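You operate a simulated robot arm through the tools that you are given. There is no shell and no other tool.

The job below is to be done with a simulated robot arm. You get a single attempt, and the scene is never put back.

## Task
Press the three rail pegs home, then oil the top of the rail.
Fine: dark cube on the pegs, then back; one pump stroke on the grey sponge, back in its tray after. A coat counts when it lies all over at full strength: go over it till it gets no stronger.

Only the result counts: the job must be done as asked and must still hold three seconds after the hand-in. Knocking over, shifting, dropping, spilling or breaking anything else fails it.

## Robot
A 7-joint arm with a two-finger parallel gripper, fixed in place. Base frame: the origin is at the foot of the arm, x ahead of it, y to its left, z up; the work surface is at about z = 0. Units: m, degrees, N and s.
With the tool pointing down near the work surface it reaches from about 0.26 to 0.68 m from the base axis. Its first joint turns from -166.0 to 166.0 degrees. Payload 2.5 kg.
Tool frame: the origin (TCP) lies between the finger pads and is the grasp point; the fingertips stand 0.03 m ahead of it; z points along the fingers, y is the line along which they close. Largest opening 0.094 m; finger width 0.028, thickness 0.01; the body of the gripper, 0.05 by 0.096 m, starts 0.055 m behind the TCP.
Orientation is that of the tool frame in the base frame, as [roll, pitch, yaw] about the fixed x, y, z axes, in that order (R = Rz(yaw) Ry(pitch) Rx(roll)). With the fingers straight down and closing along the base's y, the tool's x points along the base's -x, its y along +y and its z along -z.

## Interface
- The arm moves only by the tool move_arm. Its argument "series" is a list of rows, each an object (a shift or turn left out is 0, a gripper value left out holds the last) with "translation": the shift along the tool's x, y, z in mm, a list of three; "delta_rot": the turn, a rotation vector about the tool's x, y, z in degrees, a list of three; "jaw": the gripper command, from -1 (fully open) to 1 (shut), values between in proportion. In form: [{"translation": [x, y, z], "delta_rot": [rx, ry, rz], "jaw": jaw}, ...]. A call has 1 to 20 rows; each row shifts and turns the commanded pose from where the row before left it, along the tool's axes as they then stand. A row lasts 0.2 s, in which the tool goes at most 0.05 m and 8.6 degrees; a call with a longer step from one row to the next is refused whole, and so is a gripper value outside its range. Where a pose cannot be reached the arm comes as near as it can. A force on the tool above 40 N (or 10 N above the force at the start of the call, whichever is more), or a blocked arm, ends the call early, and 0.2 s more pass. The fingers move at their own pace (about 0.072 m/s each) and stop on an object; they squeeze with about 23 N. The grip force told is the motor's: it shows also when the fingers shut on nothing. Time passes only in rows, and 0.2 s behind the last, so rows that do not move let the fingers close. It gives the time, the measured TCP pose, the force on the tool (base axes), the opening and the grip force at its end, in the units of the frame above (readings bear some noise), with the torque about the TCP (base axes, N m) and any sound that the robot's microphone picked up, and new pictures: "show" is both (left out), scene, wrist or none.
- Cameras (640 x 400 px; columns grow to the right, rows downward): "scene" is fixed at [0.0545, -0.6408, 0.6046]; the picture's right is [0.79, -0.61, 0.00], its down [-0.24, -0.32, -0.92] and it looks along [0.56, 0.73, -0.40] (base axes); focal length 357 px, centre (320, 200). "wrist" rides on the gripper at [0.076, 0.014, -0.102] in the tool frame; the picture's right is [-0.18, 0.98, 0.00], its down [-0.75, -0.14, -0.64] and it looks along [-0.63, -0.12, 0.77] (tool axes); focal length 243 px, centre (320, 200).
- measure_at(camera, pixels): for up to 12 pixels [column, row] of the newest picture of that camera ("zoom" is the newest enlarged one), the place [x, y, z] in the base frame of the surface seen there, good to about 0.002 m, but the place of the scene camera against the robot may be out by one fixed shift of up to 0.018 m in any direction. The clock stands still meanwhile.
- close_up(camera, box): a new picture of the part [left, top, right, bottom] of that camera's present view, enlarged. The clock stands still meanwhile.
- sign_off(): hands the job in; it is judged then, once.

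Open the gripper and draw the arm clear of the work before you hand the job in, unless the task says otherwise.

The tools are called after "Call:" as a command line: name --argument value ..., lists and objects as JSON in quotes. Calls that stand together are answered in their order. move_arm: Moves the arm, as the interface text tells. Its arguments: {"type":"object","properties":{"series":{"type":"array","items":{"type":"object","properties":{"translation":{"type":"array","items":{"type":"number"}},"delta_rot":{"type":"array","items":{"type":"number"}},"jaw":{"type":"number"}}}},"show":{"type":"string","enum":["both","scene","wrist","none"]}},"required":["series"]} The other tools are called the same way: measure_at (camera, pixels) gives the place of the surface under pixels of a picture; close_up (camera, box) takes an enlarged picture of a part of a camera's view; sign_off () hands the job in.

At the start:

```text
t: 0.0
ee_pos: [0.5169, 0.0083, 0.3597]
tool_rot: [-179.9, -0.1, -180.0]
force: [0.3, 1.2, 0.4]
wrist_torque: [0.01, 0.02, 0.03]
width: 0.0942
finger_force: 0.0
```

scene: 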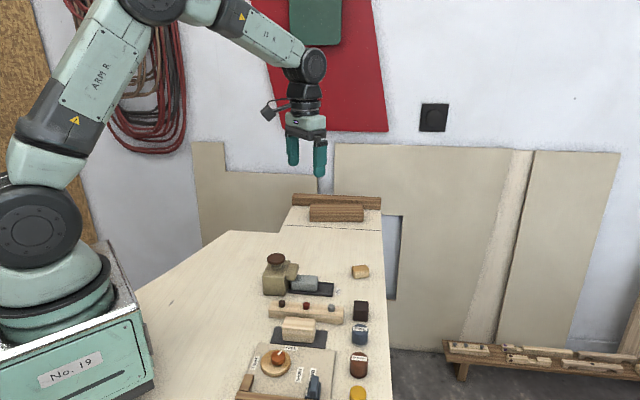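
wrist: 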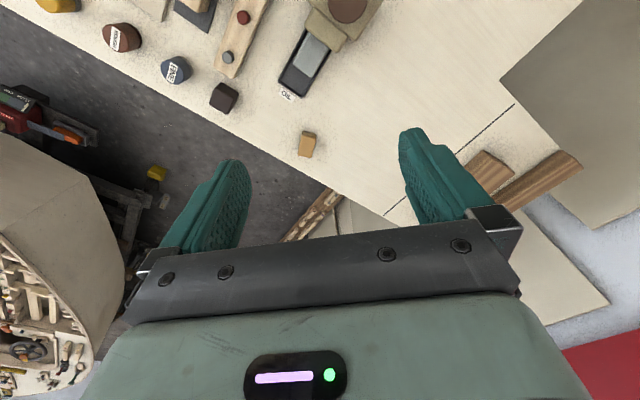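

The scene shows a rail with three pegs around (305,310), a dark cube at (361,310), a grey sponge in a tray at (305,283) next to an oil pump at (280,275). I'll look closer before moving.

Call:
close_up --camera "scene" --box '[230, 240, 390, 340]'

Call:
close_up --camera "wrist" --box '[100, 0, 400, 180]'

```text
4.00 times, centred on (310, 290) of scene
```

zoom: 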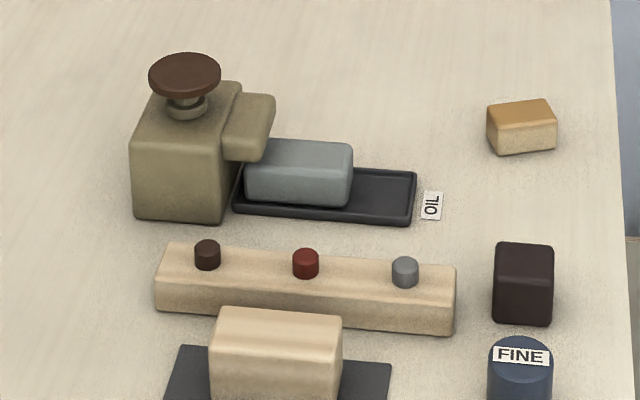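

```text
2.13 times, centred on (250, 90) of wrist
```

zoom: 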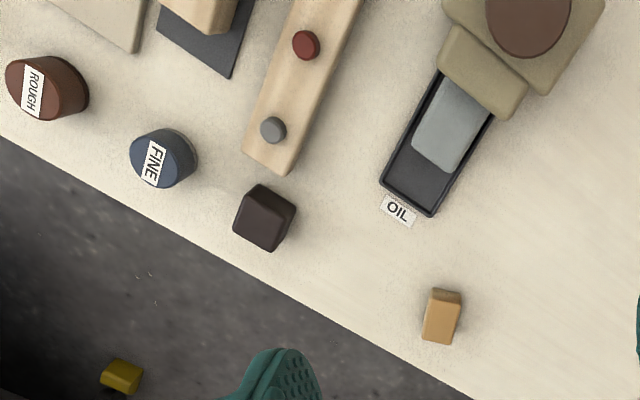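

The rail has three pegs (brown, red, grey), the dark cube sits at its right end, and the oil sponge sits in its tray under the pump spout. I'll look at the rest of the bench too.

Call:
close_up --camera "scene" --box '[220, 310, 380, 400]'

Call:
close_up --camera "scene" --box '[260, 250, 350, 310]'

Call:
close_up --camera "wrist" --box '[180, 0, 400, 110]'

```text
4.00 times, centred on (300, 355) of scene
```

zoom: 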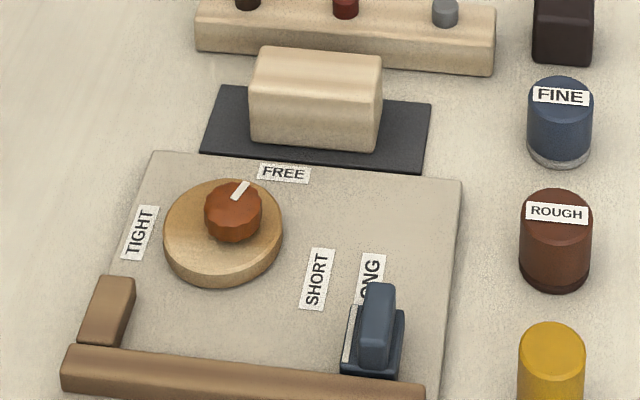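

```text
6.67 times, centred on (305, 280) of scene
```

zoom: 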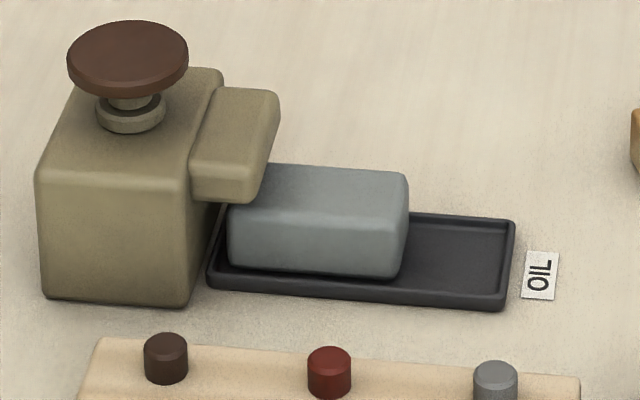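

```text
2.91 times, centred on (290, 55) of wrist
```

zoom: 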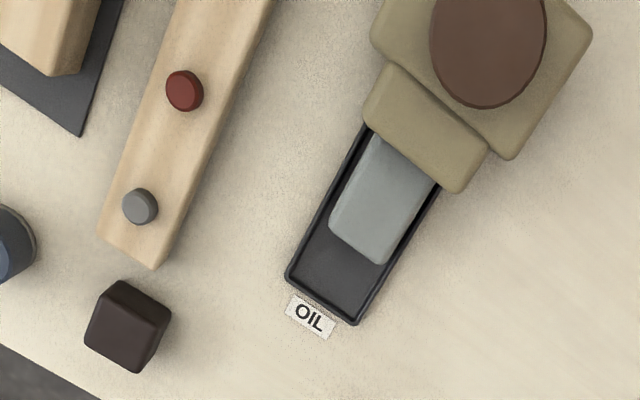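

I'll measure the visible key points with the wrist camera (robot-true) and compare with the scene camera on the same points to get its fixed shift.

Call:
measure_at --camera "wrist" --pixels '[[243, 17], [228, 57], [225, 92], [291, 96], [306, 45], [350, 5], [329, 30], [307, 139], [228, 75], [217, 68], [322, 50], [290, 80]]'

Call:
measure_at --camera "scene" --pixels '[[282, 302], [306, 304], [331, 306], [361, 304], [304, 279], [277, 259], [295, 268], [325, 290], [360, 268], [340, 310], [271, 304], [300, 322]]'

```text
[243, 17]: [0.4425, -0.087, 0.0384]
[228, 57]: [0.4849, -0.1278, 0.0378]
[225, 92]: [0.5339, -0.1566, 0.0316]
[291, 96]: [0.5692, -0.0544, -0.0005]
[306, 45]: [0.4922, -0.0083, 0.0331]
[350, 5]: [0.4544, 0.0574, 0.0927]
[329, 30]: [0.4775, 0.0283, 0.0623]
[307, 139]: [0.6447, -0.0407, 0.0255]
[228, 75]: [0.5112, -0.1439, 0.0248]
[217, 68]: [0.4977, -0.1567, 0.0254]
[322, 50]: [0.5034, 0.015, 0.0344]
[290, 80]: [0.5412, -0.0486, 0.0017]
```

```text
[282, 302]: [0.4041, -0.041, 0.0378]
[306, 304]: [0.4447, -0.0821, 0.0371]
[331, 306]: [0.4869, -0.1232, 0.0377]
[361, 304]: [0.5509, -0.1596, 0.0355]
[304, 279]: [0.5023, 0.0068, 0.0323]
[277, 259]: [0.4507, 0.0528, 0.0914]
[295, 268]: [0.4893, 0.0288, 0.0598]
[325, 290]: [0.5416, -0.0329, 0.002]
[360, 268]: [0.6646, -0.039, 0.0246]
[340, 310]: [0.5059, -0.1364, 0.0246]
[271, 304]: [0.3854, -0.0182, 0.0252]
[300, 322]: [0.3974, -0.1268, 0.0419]
```

Wrist and scene agree to a few mm: rail top is near z=0.025, pegs stand ~13 mm proud, and cube top is ~0.033. I'll pull the arm back so the wrist camera sees the whole rail, tray and pump.

Call:
move_arm --series '[{"translation": [36, -10, 0]}, {"translation": [36, -10, 0]}, {"translation": [36, -10, 0]}, {"translation": [36, -10, 0]}, {}]'

```text
t: 1.2
ee_pos: [0.3728, -0.0308, 0.3603]
tool_rot: [-180.0, 0.0, -180.0]
force: [-0.7, 0.0, -0.5]
wrist_torque: [-0.01, 0.01, -0.02]
width: 0.0941
finger_force: 0.0
```

scene: 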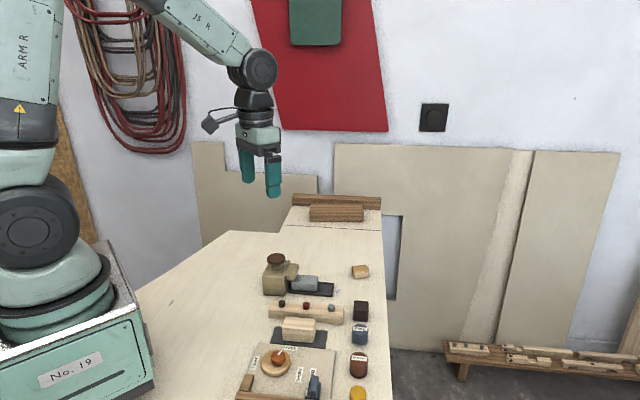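
wrist: 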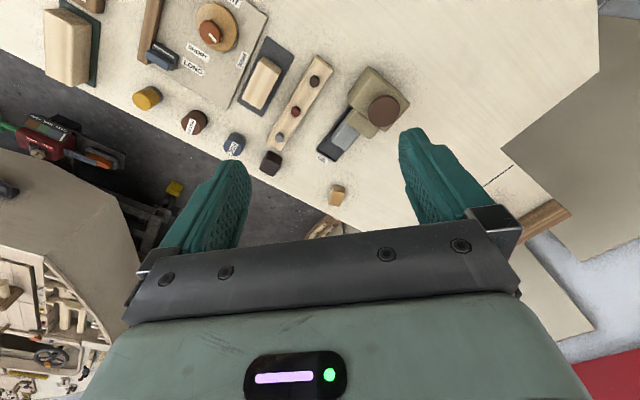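

Call:
close_up --camera "wrist" --box '[220, 50, 420, 175]'

```text
3.20 times, centred on (320, 112) of wrist
```

zoom: 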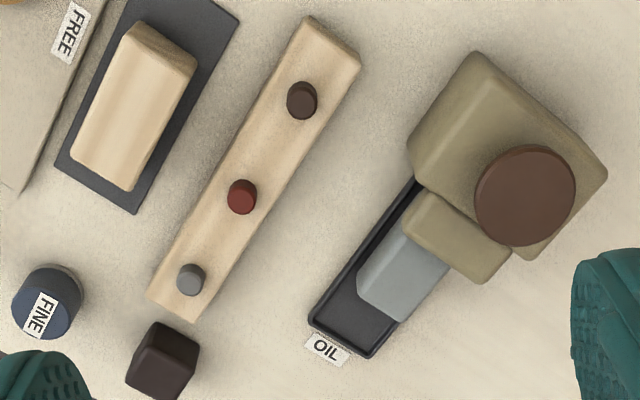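

The rail runs from (150,300) to (355,60) in the zoom. I'll measure rail corners, pegs, cube corners, sponge, tray and pump knob.

Call:
measure_at --camera "zoom" --pixels '[[306, 22], [355, 60], [152, 296], [194, 318], [301, 96], [242, 193], [190, 275], [150, 326], [195, 350], [133, 371], [180, 393], [165, 355]]'

Call:
measure_at --camera "zoom" --pixels '[[362, 285], [398, 318], [390, 240], [440, 275], [312, 318], [370, 352], [415, 185], [458, 237], [525, 195], [420, 215], [495, 265], [460, 110]]'

Call:
measure_at --camera "zoom" --pixels '[[480, 195], [572, 190], [525, 150], [510, 240], [475, 55], [415, 130], [600, 170], [530, 255], [410, 205], [510, 258], [485, 283], [140, 130]]'

```text
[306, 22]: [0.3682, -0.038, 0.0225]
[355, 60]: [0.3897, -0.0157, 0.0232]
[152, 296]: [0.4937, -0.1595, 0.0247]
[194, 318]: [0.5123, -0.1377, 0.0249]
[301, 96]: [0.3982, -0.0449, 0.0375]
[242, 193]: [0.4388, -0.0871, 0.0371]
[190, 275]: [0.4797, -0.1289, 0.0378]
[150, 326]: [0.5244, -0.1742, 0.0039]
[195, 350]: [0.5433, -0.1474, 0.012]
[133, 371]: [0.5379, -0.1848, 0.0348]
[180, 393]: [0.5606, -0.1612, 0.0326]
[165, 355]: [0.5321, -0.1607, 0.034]
```

```text
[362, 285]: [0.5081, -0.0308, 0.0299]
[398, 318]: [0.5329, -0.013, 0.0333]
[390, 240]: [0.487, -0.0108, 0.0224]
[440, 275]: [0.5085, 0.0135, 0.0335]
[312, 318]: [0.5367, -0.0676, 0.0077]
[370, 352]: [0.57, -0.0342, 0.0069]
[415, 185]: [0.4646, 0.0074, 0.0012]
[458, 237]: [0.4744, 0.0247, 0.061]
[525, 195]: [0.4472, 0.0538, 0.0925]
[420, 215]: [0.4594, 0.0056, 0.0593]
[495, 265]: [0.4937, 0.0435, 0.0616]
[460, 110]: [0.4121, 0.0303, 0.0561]
```

```text
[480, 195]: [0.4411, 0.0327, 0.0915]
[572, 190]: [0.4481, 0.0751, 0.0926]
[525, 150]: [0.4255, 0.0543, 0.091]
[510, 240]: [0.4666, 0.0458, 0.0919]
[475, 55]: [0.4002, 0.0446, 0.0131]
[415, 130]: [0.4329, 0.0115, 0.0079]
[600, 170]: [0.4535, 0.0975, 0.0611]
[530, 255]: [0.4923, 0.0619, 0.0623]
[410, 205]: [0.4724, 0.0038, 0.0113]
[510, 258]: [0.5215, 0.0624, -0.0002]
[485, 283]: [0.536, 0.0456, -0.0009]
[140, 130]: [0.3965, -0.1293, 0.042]
```

Everything on this bench is laid out at about -45° (rail direction ≈ (0.70,-0.71)). I'll turn the tool 45° to line up with the rail and come lower for a more accurate view.

Call:
move_arm --series '[{"delta_rot": [0, 0, 7.5]}, {"delta_rot": [0, 0, 7.5]}, {"delta_rot": [0, 0, 7.5]}, {"delta_rot": [0, 0, 7.5]}, {"delta_rot": [0, 0, 7.5]}, {"delta_rot": [0, 0, 7.5]}, {"translation": [8, 9, 35]}, {"translation": [8, 9, 35]}, {"translation": [8, 9, 35]}, {"translation": [8, 9, 35]}, {}]'

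```text
t: 3.6
ee_pos: [0.3749, 0.0172, 0.2199]
tool_rot: [-179.9, 0.0, 135.0]
force: [0.5, 0.1, 0.6]
wrist_torque: [-0.01, -0.02, -0.02]
width: 0.0939
finger_force: 0.0
```

scene: 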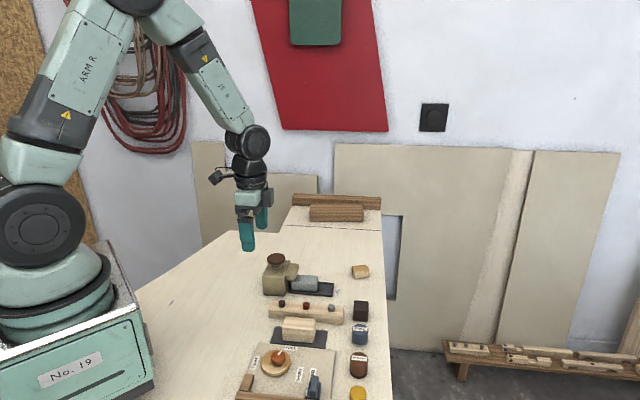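
wrist: 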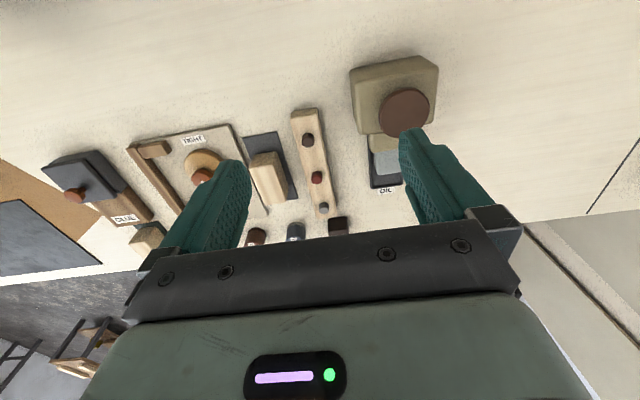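

The view is now aligned; the grippers' body hides the cube (337,225). I'll move forward along the rail so the rail, cube and tray sit in the clear top part of the wrist view.

Call:
move_arm --series '[{"translation": [-30, -15, 0]}, {"translation": [-30, -15, 0]}, {"translation": [-30, -10, 0]}, {}]' --show "wrist"

```text
t: 4.6
ee_pos: [0.4105, -0.0755, 0.2211]
tool_rot: [-179.9, 0.0, 135.0]
force: [-0.6, 0.2, -0.4]
wrist_torque: [0.0, 0.01, 0.0]
width: 0.0943
finger_force: 0.0
```

wrist: 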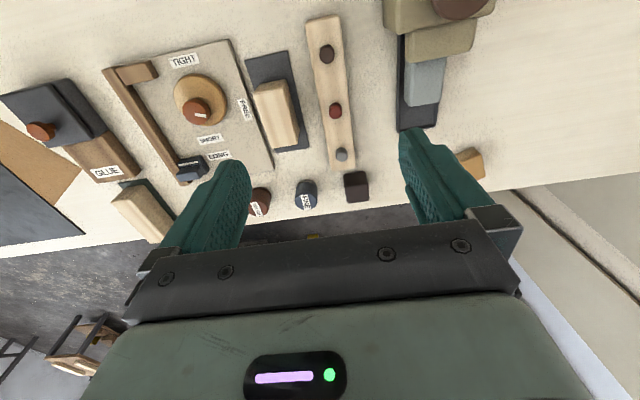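

Call:
close_up --camera "wrist" --box '[240, 0, 480, 220]'

```text
1.82 times, centred on (360, 110) of wrist
```

zoom: 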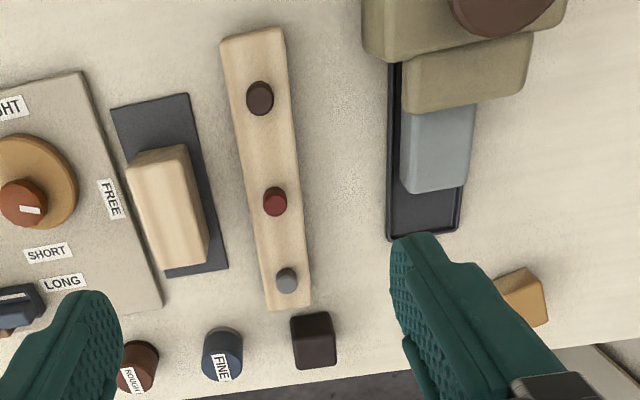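

The cube is visible at (356,187) in the wrist view. I'll enlarge around it and the rail's near end.

Call:
close_up --camera "wrist" --box '[310, 140, 406, 210]'

```text
5.71 times, centred on (358, 175) of wrist
```

zoom: 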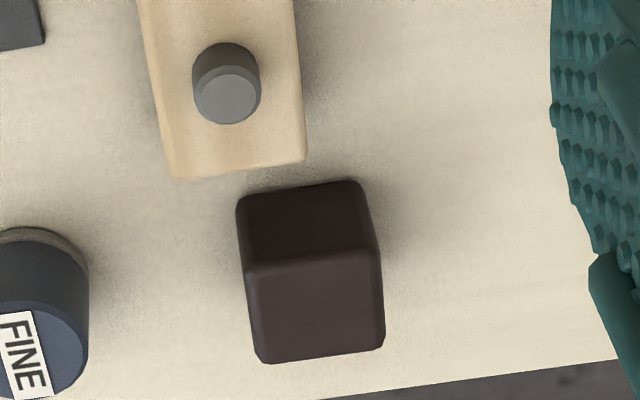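

The lower lighter quadrilateral (247,268)-(378,255)-(383,345)-(260,362) is the cube's top face. I'll measure its corners, base edge, and the rail end.

Call:
measure_at --camera "zoom" --pixels '[[254, 274], [371, 262], [377, 340], [266, 355], [316, 308], [243, 215], [355, 195], [172, 172], [302, 157], [226, 95], [50, 345], [60, 235]]'

Call:
close_up --camera "wrist" --box '[290, 0, 406, 175]'

```text
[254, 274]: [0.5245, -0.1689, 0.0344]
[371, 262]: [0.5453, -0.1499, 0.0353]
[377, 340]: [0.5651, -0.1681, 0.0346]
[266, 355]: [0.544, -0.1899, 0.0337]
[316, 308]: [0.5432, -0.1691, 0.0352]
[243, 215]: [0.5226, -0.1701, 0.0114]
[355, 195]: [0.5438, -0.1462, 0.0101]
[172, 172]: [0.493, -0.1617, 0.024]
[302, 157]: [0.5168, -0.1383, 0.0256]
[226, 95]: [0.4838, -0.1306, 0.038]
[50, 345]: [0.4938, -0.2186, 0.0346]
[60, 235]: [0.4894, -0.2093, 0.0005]
```

```text
2.29 times, centred on (348, 88) of wrist
```

zoom: 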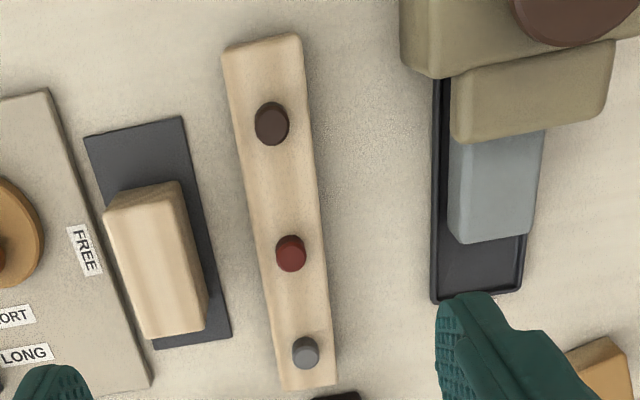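

Cube top centre ≈ (0.545,-0.169,0.0346), faces aligned with 45°. The FINE cylinder is ~71 mm to its side, so I must keep the jaw only partly open. Now measure the rail and pegs again from this nearer view.

Call:
measure_at --camera "zoom" --pixels '[[226, 54], [298, 38], [284, 386], [334, 380], [271, 128], [291, 257], [307, 357], [243, 200], [311, 195], [265, 300], [323, 280], [280, 180]]'

Call:
measure_at --camera "zoom" --pixels '[[458, 230], [464, 241], [526, 234], [535, 180], [453, 180], [500, 200], [437, 296], [520, 288], [460, 140], [540, 125], [600, 110], [480, 270]]'

```text
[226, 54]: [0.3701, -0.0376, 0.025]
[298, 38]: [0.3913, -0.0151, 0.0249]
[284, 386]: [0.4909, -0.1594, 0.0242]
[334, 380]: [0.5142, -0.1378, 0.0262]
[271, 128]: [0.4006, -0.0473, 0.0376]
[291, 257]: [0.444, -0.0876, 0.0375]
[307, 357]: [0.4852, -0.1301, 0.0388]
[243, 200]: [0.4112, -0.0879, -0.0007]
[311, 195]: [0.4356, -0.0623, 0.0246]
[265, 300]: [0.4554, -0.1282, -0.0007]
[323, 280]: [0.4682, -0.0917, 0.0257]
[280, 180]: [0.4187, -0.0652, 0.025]
```

```text
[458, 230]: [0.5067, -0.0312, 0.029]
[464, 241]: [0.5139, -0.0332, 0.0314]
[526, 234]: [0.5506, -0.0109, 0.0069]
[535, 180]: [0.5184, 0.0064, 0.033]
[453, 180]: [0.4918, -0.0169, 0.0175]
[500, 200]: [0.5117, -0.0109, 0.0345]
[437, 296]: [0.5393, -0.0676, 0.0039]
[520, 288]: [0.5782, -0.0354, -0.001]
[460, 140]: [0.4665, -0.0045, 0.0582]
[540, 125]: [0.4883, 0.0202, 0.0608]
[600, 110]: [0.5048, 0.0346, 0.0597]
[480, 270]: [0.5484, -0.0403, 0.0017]
```

Rail centre ≈ (0.4414,-0.0879), direction exactly -45°, pegs at (0.400,-0.046), (0.4415,-0.0875), (0.483,-0.130). I'll go above the cube with the jaw at ~56 mm and check alignment before descending.

Call:
move_arm --series '[{"translation": [-32.2, 5.7, 20], "jaw": -0.2}, {"translation": [-32.2, 5.7, 20]}, {"translation": [-32.2, 5.7, 20]}, {"translation": [-32.2, 5.7, 20]}, {"translation": [-32.3, 5.8, 20]}, {"translation": [0, 0, 20]}, {}]'

```text
t: 6.2
ee_pos: [0.5443, -0.1687, 0.0995]
tool_rot: [-180.0, 0.0, 134.9]
force: [0.8, 0.6, 0.2]
wrist_torque: [-0.03, 0.0, 0.02]
width: 0.0565
finger_force: 0.0
```

scene: 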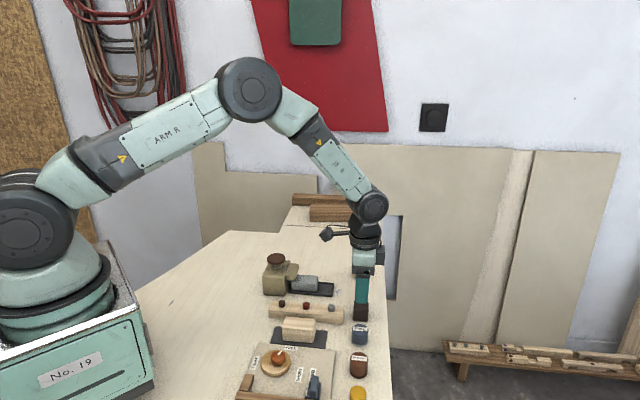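
wrist: 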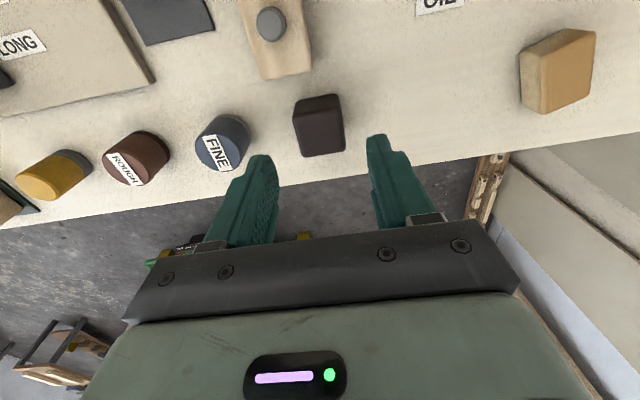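

The open fingers straddle the cube at (320,125). I'll re-measure the cube corners from here to fine-tune before descending.

Call:
close_up --camera "wrist" --box '[270, 70, 380, 180]'

```text
3.64 times, centred on (325, 125) of wrist
```

zoom: 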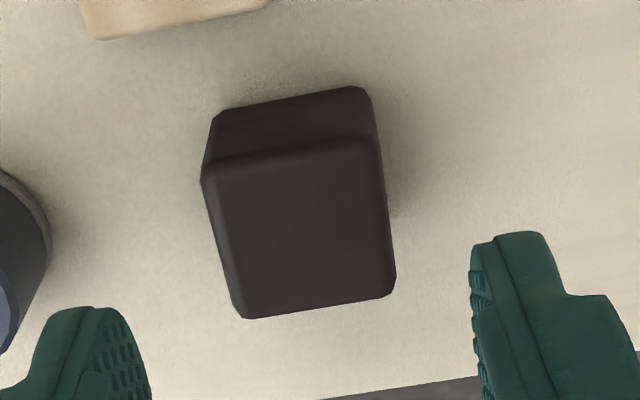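

Call:
measure_at --camera "zoom" --pixels '[[210, 178], [374, 146], [388, 290], [245, 312], [300, 230], [216, 125], [365, 100], [380, 160], [390, 270], [225, 230]]'

```text
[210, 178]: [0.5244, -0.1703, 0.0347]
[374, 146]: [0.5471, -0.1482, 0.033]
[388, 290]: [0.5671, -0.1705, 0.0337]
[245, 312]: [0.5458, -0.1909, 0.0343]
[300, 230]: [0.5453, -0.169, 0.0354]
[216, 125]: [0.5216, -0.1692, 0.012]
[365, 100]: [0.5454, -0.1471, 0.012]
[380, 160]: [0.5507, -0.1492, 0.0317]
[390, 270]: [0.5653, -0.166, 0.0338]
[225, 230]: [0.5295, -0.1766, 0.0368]
```

The cube's centre is (0.5457,-0.1697), aligned with the tool. Descending to TCP z≈0.035 (fingertips ~5 mm above the bench) and then closing.

Call:
move_arm --series '[{"translation": [-1.5, 0, 25]}, {"translation": [0, 0, 25]}, {"translation": [0, 0, 10]}, {"translation": [0, 0, 4.5]}, {}]'

```text
t: 7.4
ee_pos: [0.545, -0.1694, 0.0351]
tool_rot: [180.0, 0.1, 135.1]
force: [0.3, 0.2, 0.0]
wrist_torque: [0.02, -0.04, -0.01]
width: 0.0561
finger_force: 0.1
```

scene: 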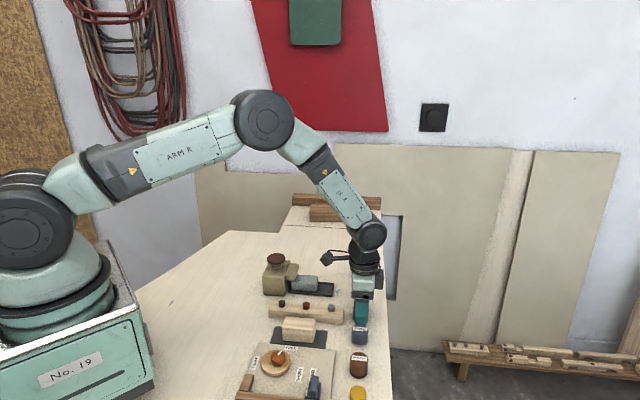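
wrist: 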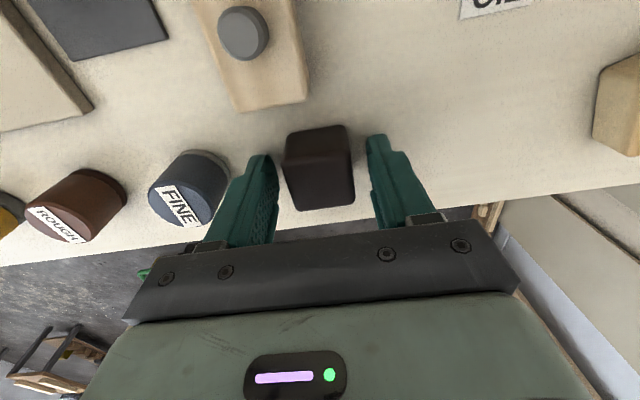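

Fingers are on both sides of the cube with no contact force. Closing on it.

Call:
move_arm --series '[{"jaw": 1}, {}, {}, {}]'

```text
t: 8.4
ee_pos: [0.5456, -0.1696, 0.0367]
tool_rot: [-179.9, 0.1, 135.0]
force: [0.0, 0.2, -0.6]
wrist_torque: [0.02, -0.03, -0.03]
width: 0.0397
finger_force: 23.2
```

scene: 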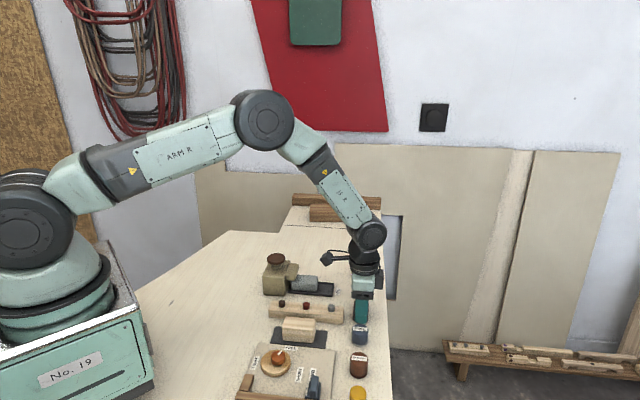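
wrist: 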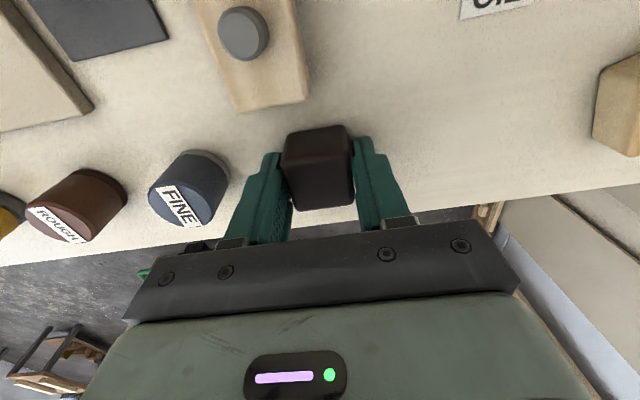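

Grip reads 23 N at ~40 mm opening, so the cube is held. Lift it gently 50 mm and check.

Call:
move_arm --series '[{"translation": [0, 0, -10]}, {"translation": [0, 0, -20]}, {"translation": [0, 0, -25]}, {}]'

```text
t: 9.4
ee_pos: [0.5451, -0.1715, 0.0902]
tool_rot: [-180.0, 0.0, 135.1]
force: [0.2, -0.5, -0.4]
wrist_torque: [0.01, 0.01, -0.02]
width: 0.0396
finger_force: 22.7
```

scene: 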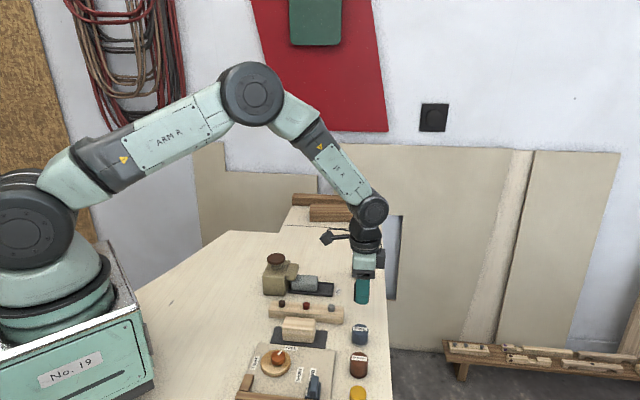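
wrist: 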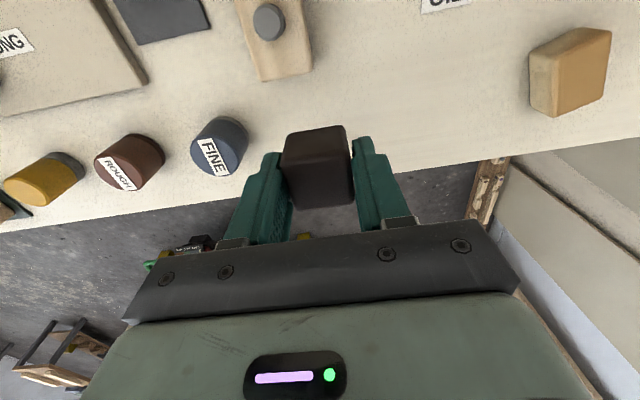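

The cube came up with the fingers. I'll check its place in the grip via measurement so I can centre it on the pegs.

Call:
close_up --camera "wrist" --box '[260, 100, 390, 230]'

Call:
close_up --camera "scene" --box '[320, 240, 400, 330]'

```text
3.08 times, centred on (325, 165) of wrist
```

zoom: 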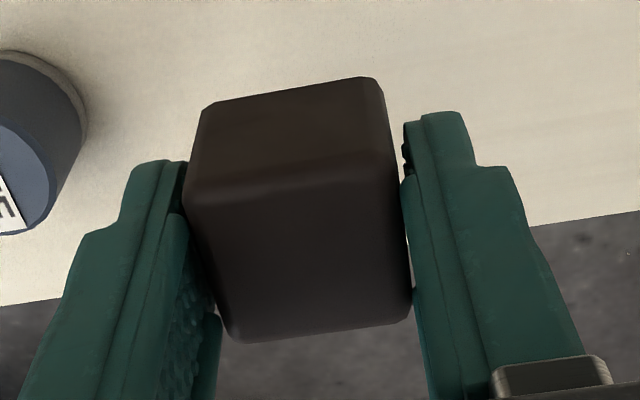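

```text
4.44 times, centred on (360, 285) of scene
```

zoom: 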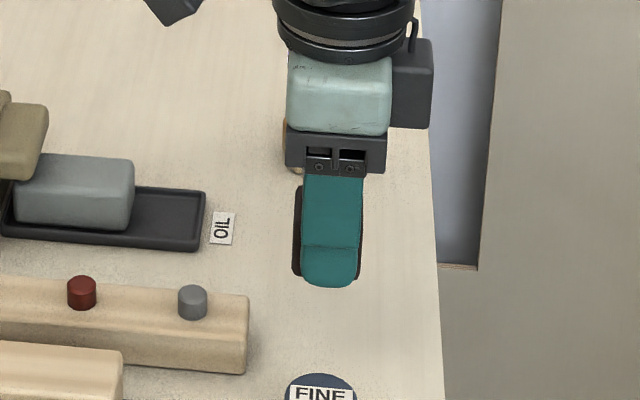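

Call:
measure_at --camera "wrist" --pixels '[[301, 168], [336, 162], [341, 194], [311, 206], [321, 185], [303, 140], [334, 130], [318, 150], [269, 155], [362, 140]]'

Call:
measure_at --camera "zoom" --pixels '[[297, 262], [299, 275], [296, 200], [330, 278], [330, 230], [358, 270], [360, 255]]'

```text
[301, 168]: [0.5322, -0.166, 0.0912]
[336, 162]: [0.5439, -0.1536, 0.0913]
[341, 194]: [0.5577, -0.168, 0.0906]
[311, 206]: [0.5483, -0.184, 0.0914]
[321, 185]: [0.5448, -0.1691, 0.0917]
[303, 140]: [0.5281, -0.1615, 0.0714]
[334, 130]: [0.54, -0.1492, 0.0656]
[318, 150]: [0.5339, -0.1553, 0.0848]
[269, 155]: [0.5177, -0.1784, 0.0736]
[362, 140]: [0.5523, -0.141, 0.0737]
```

```text
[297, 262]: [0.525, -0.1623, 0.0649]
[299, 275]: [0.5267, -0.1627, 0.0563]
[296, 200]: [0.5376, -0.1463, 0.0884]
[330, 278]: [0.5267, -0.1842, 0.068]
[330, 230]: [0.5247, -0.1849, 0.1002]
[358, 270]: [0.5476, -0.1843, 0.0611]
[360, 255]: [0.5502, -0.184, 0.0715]
```

Cube top sits level with the TCP (bottom ~34 mm below it, ~4 mm past the fingertips). Now move it over the grey peg at (0.484,-0.130), staying above the pegs.

Call:
move_arm --series '[{"translation": [24, -5.1, 0]}, {"translation": [24, -5.1, 0]}, {"translation": [24.1, -5.1, 0]}, {}]'

```text
t: 10.4
ee_pos: [0.4836, -0.13, 0.0911]
tool_rot: [-180.0, 0.0, 135.0]
force: [0.4, 0.7, -0.5]
wrist_torque: [0.0, 0.01, 0.02]
width: 0.0397
finger_force: 22.8
```

scene: 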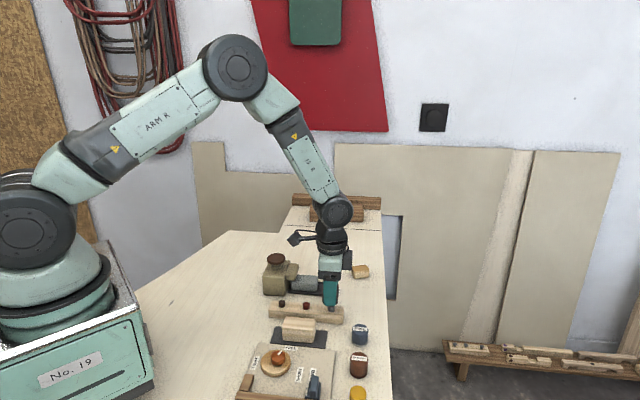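
wrist: 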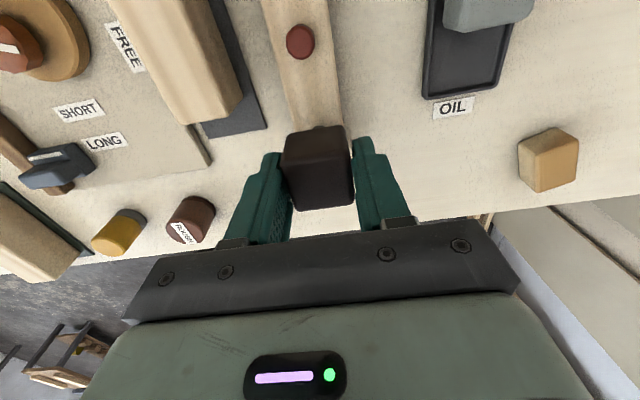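

Positioned over the grey peg, clear all round. Now press down in small steps watching force.

Call:
move_arm --series '[{"translation": [0, 0, 10]}, {"translation": [0, 0, 8]}, {"translation": [0, 0, 3]}, {"translation": [0, 0, 3]}, {"translation": [0, 0, 2]}, {}]'

```text
t: 11.8
ee_pos: [0.4831, -0.1291, 0.0652]
tool_rot: [179.9, -0.1, 134.9]
force: [0.6, -0.2, 3.4]
wrist_torque: [-0.02, -0.02, 0.04]
width: 0.0398
finger_force: 23.7
```

scene: 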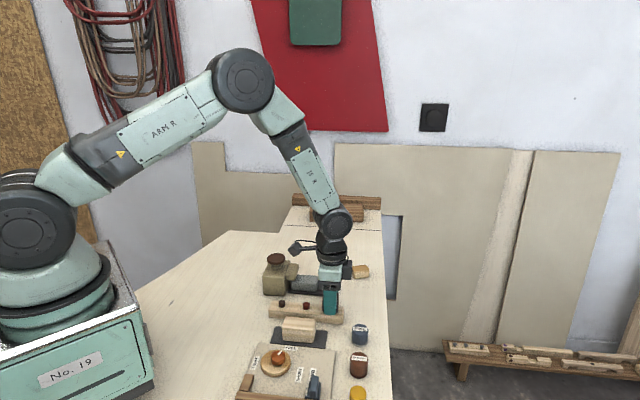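
wrist: 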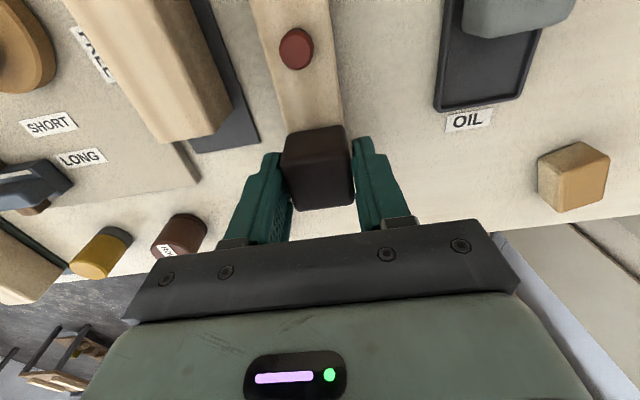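

At TCP z=0.065 the force is just 3.4 N, so the peg is sliding in. Keep pressing toward flush (TCP≈0.059) in small steps.

Call:
move_arm --series '[{"translation": [0, 0, 2]}, {"translation": [0, 0, 2]}, {"translation": [0, 0, 1]}, {"translation": [0, 0, 1]}, {}]' --show "wrist"

```text
t: 13.0
ee_pos: [0.4839, -0.1303, 0.0595]
tool_rot: [179.9, 0.1, 135.1]
force: [-2.0, -0.5, 20.3]
wrist_torque: [-0.04, -0.03, -0.02]
width: 0.0396
finger_force: 23.3
```

wrist: 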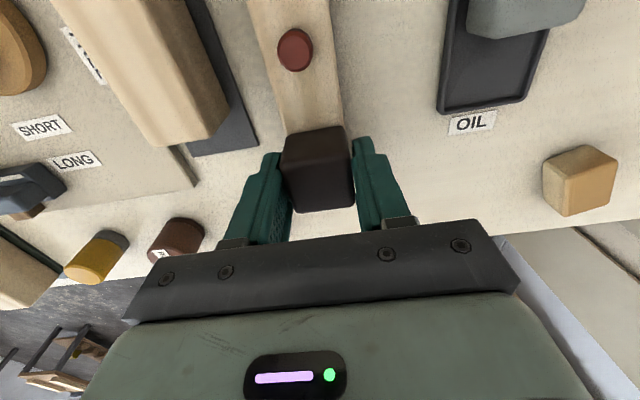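

Force rose to 20 N at z≈0.0595, about where flush is expected. Press a little more to make sure it's seated, then read the force.

Call:
move_arm --series '[{"translation": [0, 0, 0.7]}, {"translation": [0, 0, 0.5]}, {}]' --show "scene"

```text
t: 13.8
ee_pos: [0.4845, -0.1291, 0.0575]
tool_rot: [179.9, 0.1, 135.0]
force: [2.3, -2.9, 19.6]
wrist_torque: [-0.03, -0.06, 0.02]
width: 0.0397
finger_force: 22.8
```

scene: 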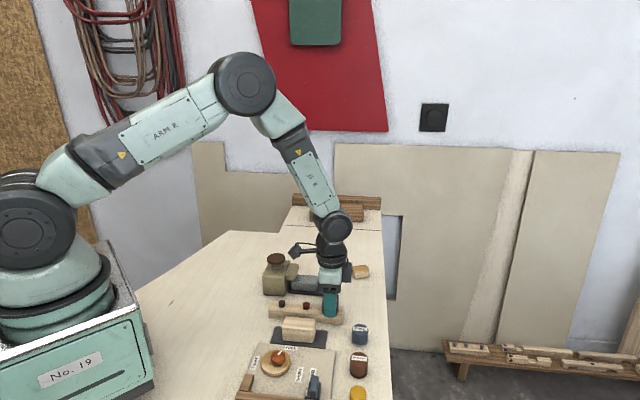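

Force holds at ~20 N while z reads 0.0575. I'll lift and move along toward the middle to inspect the grey peg before going on.

Call:
move_arm --series '[{"translation": [0, 0, -10]}, {"translation": [0, 0, -15]}, {"translation": [0, 0, -15]}, {"translation": [30, 0, -10]}, {"translation": [28.7, 0, 0]}, {}]'

```text
t: 15.2
ee_pos: [0.4417, -0.0876, 0.108]
tool_rot: [-180.0, -0.1, 135.1]
force: [-0.2, -0.3, -0.9]
wrist_torque: [-0.01, -0.01, 0.03]
width: 0.0398
finger_force: 23.0
```

scene: 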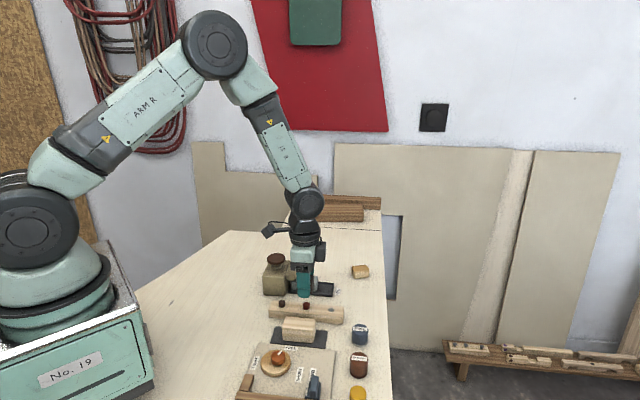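
wrist: 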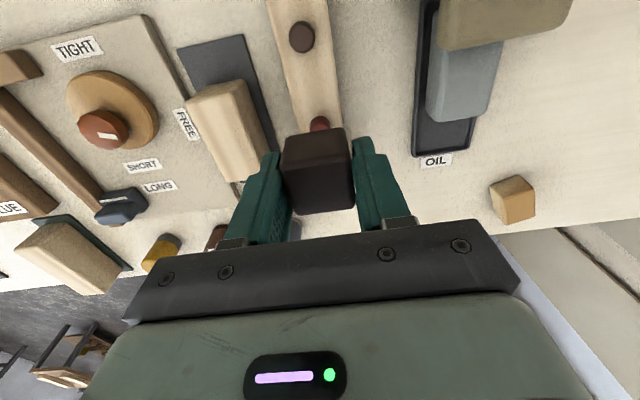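

Call:
close_up --camera "scene" --box '[262, 280, 352, 335]'

Call:
close_up --camera "wrist" --box '[260, 100, 390, 230]'

```text
7.11 times, centred on (307, 308) of scene
```

zoom: 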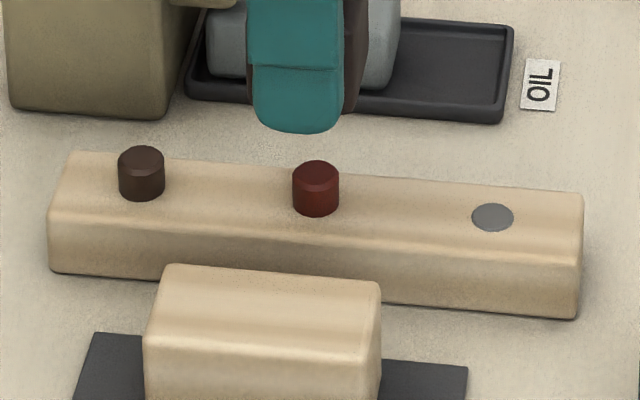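

```text
3.08 times, centred on (325, 165) of wrist
```

zoom: 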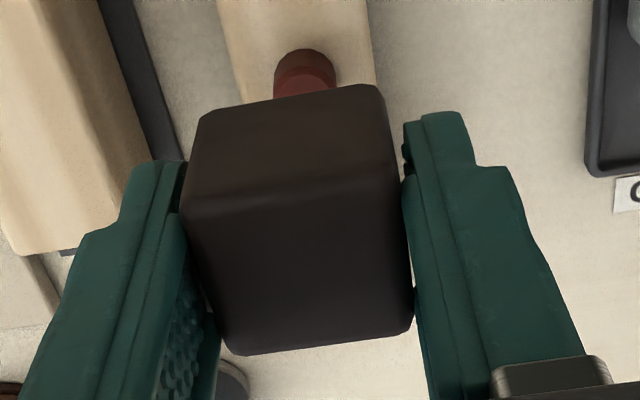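

The grey peg is flush (flat disc at (492,217) in the zoom). The cube seems to have slid up slightly in the grip; measure its top to know the new offset.

Call:
measure_at --camera "wrist" --pixels '[[301, 172], [336, 166], [341, 198], [311, 208], [321, 189]]'

Call:
measure_at --camera "scene" --pixels '[[331, 310], [325, 309], [337, 311], [306, 303], [282, 301]]'

```text
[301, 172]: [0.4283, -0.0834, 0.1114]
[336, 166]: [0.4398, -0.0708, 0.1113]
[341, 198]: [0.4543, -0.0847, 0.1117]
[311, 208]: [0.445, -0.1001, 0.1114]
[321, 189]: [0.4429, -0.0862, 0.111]
```

```text
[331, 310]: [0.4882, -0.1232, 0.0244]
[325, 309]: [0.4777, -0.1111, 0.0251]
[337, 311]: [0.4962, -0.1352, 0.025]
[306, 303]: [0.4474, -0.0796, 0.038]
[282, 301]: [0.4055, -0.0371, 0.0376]
```

Grey peg is at rail level (0.0244 vs 0.025). The cube slid up ~2-3 mm in the grip at 20 N, so I'll press the red peg with finer steps and stop at lower force.

Call:
move_arm --series '[{"translation": [0, 0, 15]}, {"translation": [0, 0, 12]}, {"translation": [0, 0, 8]}, {"translation": [0, 0, 2]}, {"translation": [0, 0, 2]}, {"translation": [0, 0, 2]}, {"translation": [0, 0, 2]}, {"translation": [0, 0, 2]}, {"translation": [0, 0, 2]}, {}]' --show "none"

```text
t: 17.4
ee_pos: [0.4421, -0.0883, 0.061]
tool_rot: [-180.0, 0.0, 135.2]
force: [0.1, 0.6, 3.8]
wrist_torque: [0.06, -0.06, -0.02]
width: 0.0399
finger_force: 23.2
```

Force is 3.8 N at z=0.061 with the peg sliding in. Continue in 1 mm steps.

Call:
move_arm --series '[{"translation": [0, 0, 1]}, {"translation": [0, 0, 1]}, {"translation": [0, 0, 1]}, {}]' --show "none"

```text
t: 18.4
ee_pos: [0.4426, -0.0894, 0.0578]
tool_rot: [180.0, -0.1, 134.9]
force: [-2.5, 0.7, 19.2]
wrist_torque: [0.04, 0.05, 0.0]
width: 0.0396
finger_force: 23.1
```

Force jumped to 19 N at z≈0.0575 – same depth as the grey peg. Lift, move over to the brown peg at height, and inspect.

Call:
move_arm --series '[{"translation": [0, 0, -10]}, {"translation": [0, 0, -15]}, {"translation": [0, 0, -15]}, {"translation": [29.2, 0, -10]}, {"translation": [29.2, 0, 0]}, {}]'

Call:
close_up --camera "scene" --box '[262, 280, 352, 335]'

Call:
close_up --camera "wrist" --box '[260, 100, 390, 230]'

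```text
t: 19.8
ee_pos: [0.4009, -0.0465, 0.1073]
tool_rot: [180.0, 0.0, 135.0]
force: [-0.2, -0.1, -0.5]
wrist_torque: [0.0, -0.03, 0.04]
width: 0.0398
finger_force: 23.2
```

scene: 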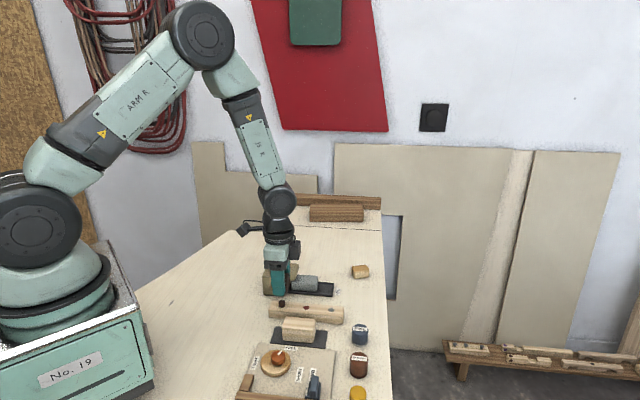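
wrist: 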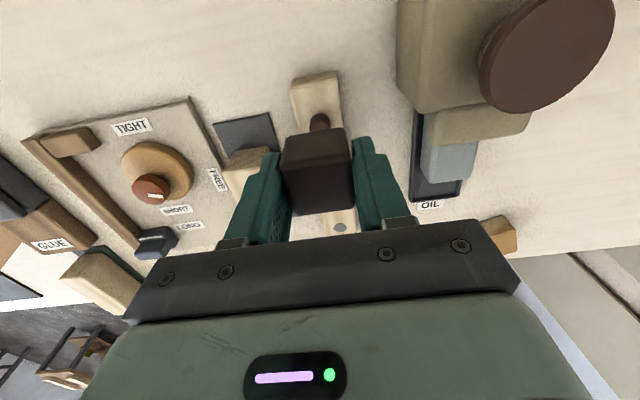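

```text
7.11 times, centred on (307, 308) of scene
```

zoom: 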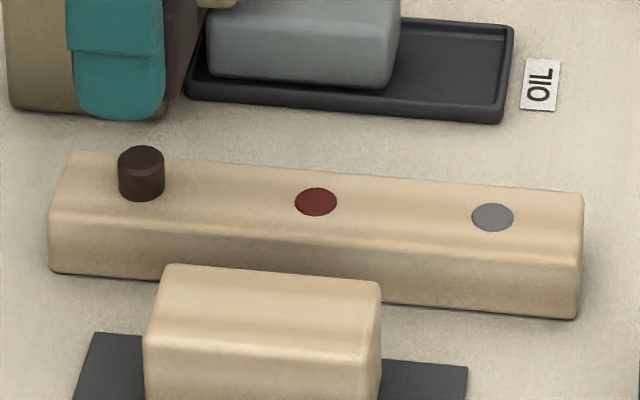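

```text
3.08 times, centred on (325, 165) of wrist
```

zoom: 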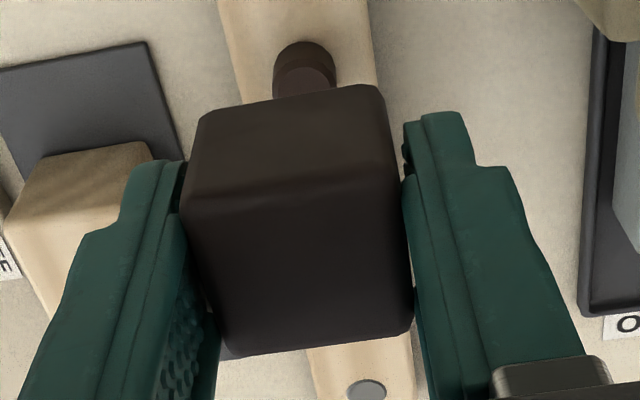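

Red peg is flush, rail hasn't moved, and the cube sits as before in the grip. Now the brown peg, same depth.

Call:
move_arm --series '[{"translation": [0, 0, 15]}, {"translation": [0, 0, 12]}, {"translation": [0, 0, 8]}, {"translation": [0, 0, 2]}, {"translation": [0, 0, 2]}, {"translation": [0, 0, 2]}, {"translation": [0, 0, 2]}, {"translation": [0, 0, 2]}, {"translation": [0, 0, 2]}, {"translation": [0, 0, 1]}, {}]' --show "none"

Call:
move_arm --series '[{"translation": [0, 0, 1]}, {"translation": [0, 0, 1]}, {}]' --show "none"

```text
t: 22.2
ee_pos: [0.4004, -0.0475, 0.0594]
tool_rot: [-180.0, 0.0, 135.0]
force: [1.5, 1.2, 4.2]
wrist_torque: [-0.03, -0.04, -0.02]
width: 0.0396
finger_force: 22.9
```

```text
t: 23.0
ee_pos: [0.4017, -0.0467, 0.0575]
tool_rot: [180.0, 0.0, 135.0]
force: [-2.7, -1.7, 19.8]
wrist_torque: [-0.05, -0.01, -0.04]
width: 0.0397
finger_force: 23.3
```

Same 20 N stop at z=0.0575, so the brown peg should be home. Lift, travel back along the rail to above the cube's original spot.

Call:
move_arm --series '[{"translation": [0, 0, -10]}, {"translation": [0, 0, -15]}, {"translation": [0, 0, -15]}, {"translation": [-35, 0, -10]}, {"translation": [-40, 0, 0]}, {"translation": [-40, 5, 0]}, {"translation": [-40, 5, 0]}, {"translation": [-34.2, 5.3, 0]}, {}]'

Call:
close_up --camera "scene" --box '[262, 280, 352, 335]'

Call:
measure_at --camera "wrist" --pixels '[[301, 172], [336, 166], [341, 198], [311, 208], [321, 189]]'

```text
t: 25.0
ee_pos: [0.5454, -0.1699, 0.1065]
tool_rot: [-180.0, -0.1, 135.0]
force: [0.8, 0.6, -1.2]
wrist_torque: [0.0, 0.01, 0.03]
width: 0.0399
finger_force: 23.1
```

scene: 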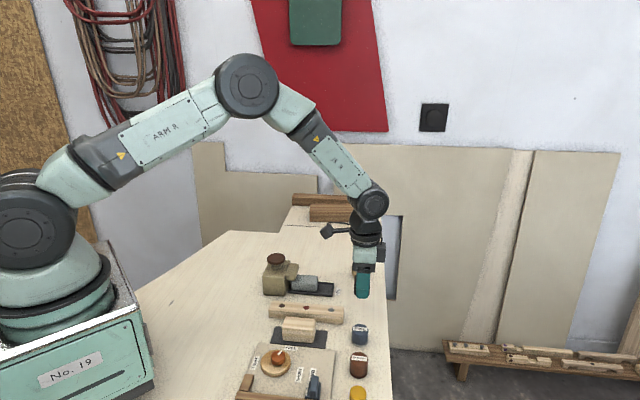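
wrist: 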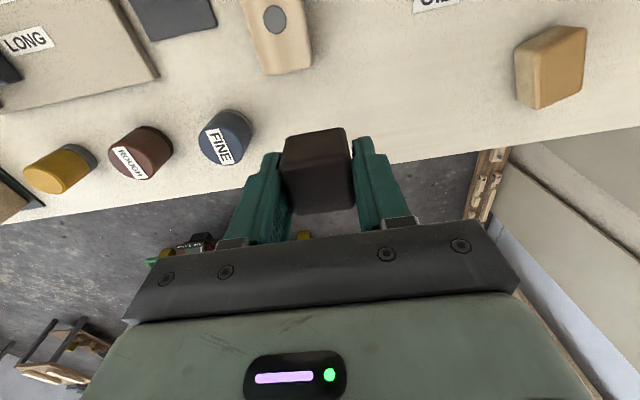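

```text
7.11 times, centred on (307, 308) of scene
```

zoom: 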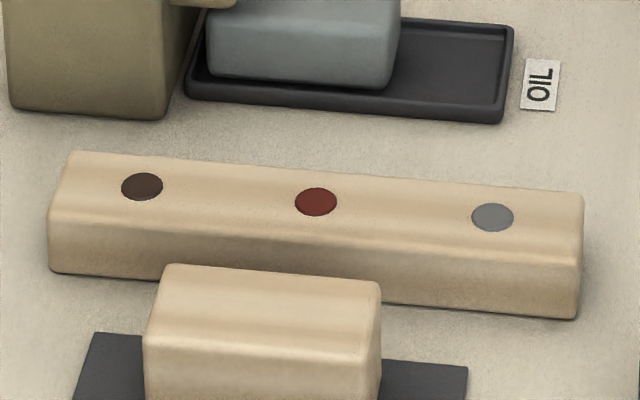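

```text
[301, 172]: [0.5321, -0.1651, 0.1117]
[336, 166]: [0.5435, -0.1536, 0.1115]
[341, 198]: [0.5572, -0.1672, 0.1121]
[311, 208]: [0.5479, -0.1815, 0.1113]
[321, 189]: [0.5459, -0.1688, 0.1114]
```

All three pegs lie flush. The cube's bottom is now roughly level with the fingertips, so I'll lower carefully and feel for bench contact.

Call:
move_arm --series '[{"translation": [0, 0, 20]}, {"translation": [0, 0, 20]}, {"translation": [0, 0, 18]}, {"translation": [0, 0, 10]}, {"translation": [0, 0, 4]}, {}]' --show "none"

Call:
move_arm --series '[{"translation": [0, 0, 1]}, {"translation": [0, 0, 1]}, {}]'

```text
t: 26.4
ee_pos: [0.5452, -0.1712, 0.0357]
tool_rot: [-180.0, 0.0, 135.0]
force: [-0.8, -0.2, -0.7]
wrist_torque: [0.01, -0.01, 0.02]
width: 0.0397
finger_force: 22.5
```

```text
t: 27.2
ee_pos: [0.5457, -0.17, 0.0334]
tool_rot: [-179.9, 0.1, 135.0]
force: [1.0, 0.9, -0.1]
wrist_torque: [-0.04, 0.03, 0.02]
width: 0.0393
finger_force: 23.2
```

scene: 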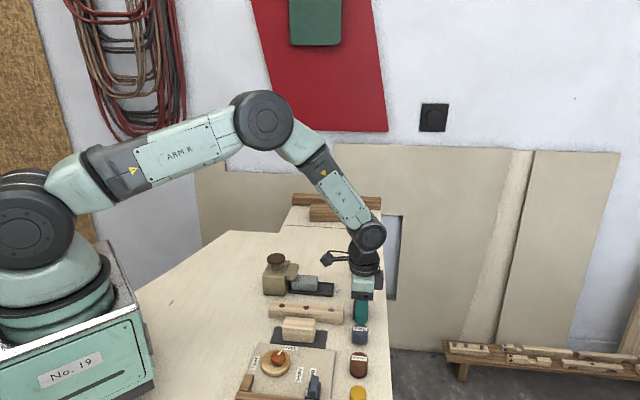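
wrist: 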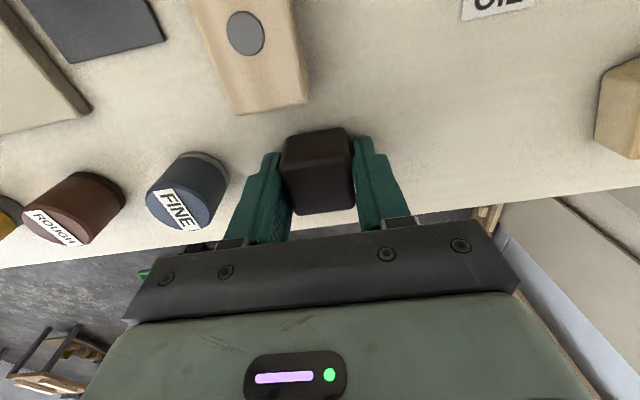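

No contact yet at z=0.0334. Continue down with half-mm steps.

Call:
move_arm --series '[{"translation": [0, 0, 0.6]}, {"translation": [0, 0, 0.6]}, {}]' --show "wrist"

Call:
measure_at --camera "wrist" --pixels '[[301, 172], [336, 166], [341, 198], [311, 208], [321, 189]]'

```text
t: 28.0
ee_pos: [0.5457, -0.1693, 0.0323]
tool_rot: [-180.0, -0.1, 135.0]
force: [0.2, 0.3, 0.9]
wrist_torque: [0.0, -0.03, -0.02]
width: 0.0394
finger_force: 23.3
```

wrist: 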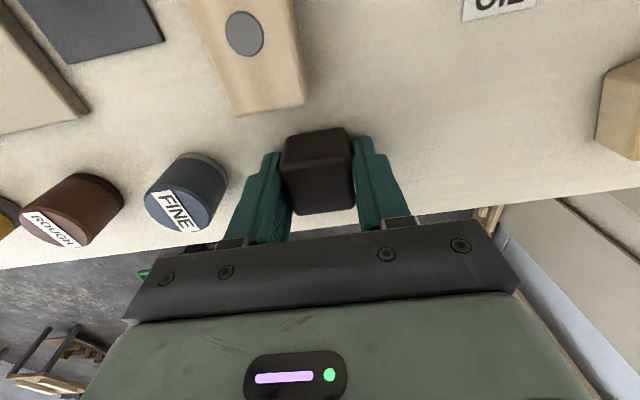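

```text
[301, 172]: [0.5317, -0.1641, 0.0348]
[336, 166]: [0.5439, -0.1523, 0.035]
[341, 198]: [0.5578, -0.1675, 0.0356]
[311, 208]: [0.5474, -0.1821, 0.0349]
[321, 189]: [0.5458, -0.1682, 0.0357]
```

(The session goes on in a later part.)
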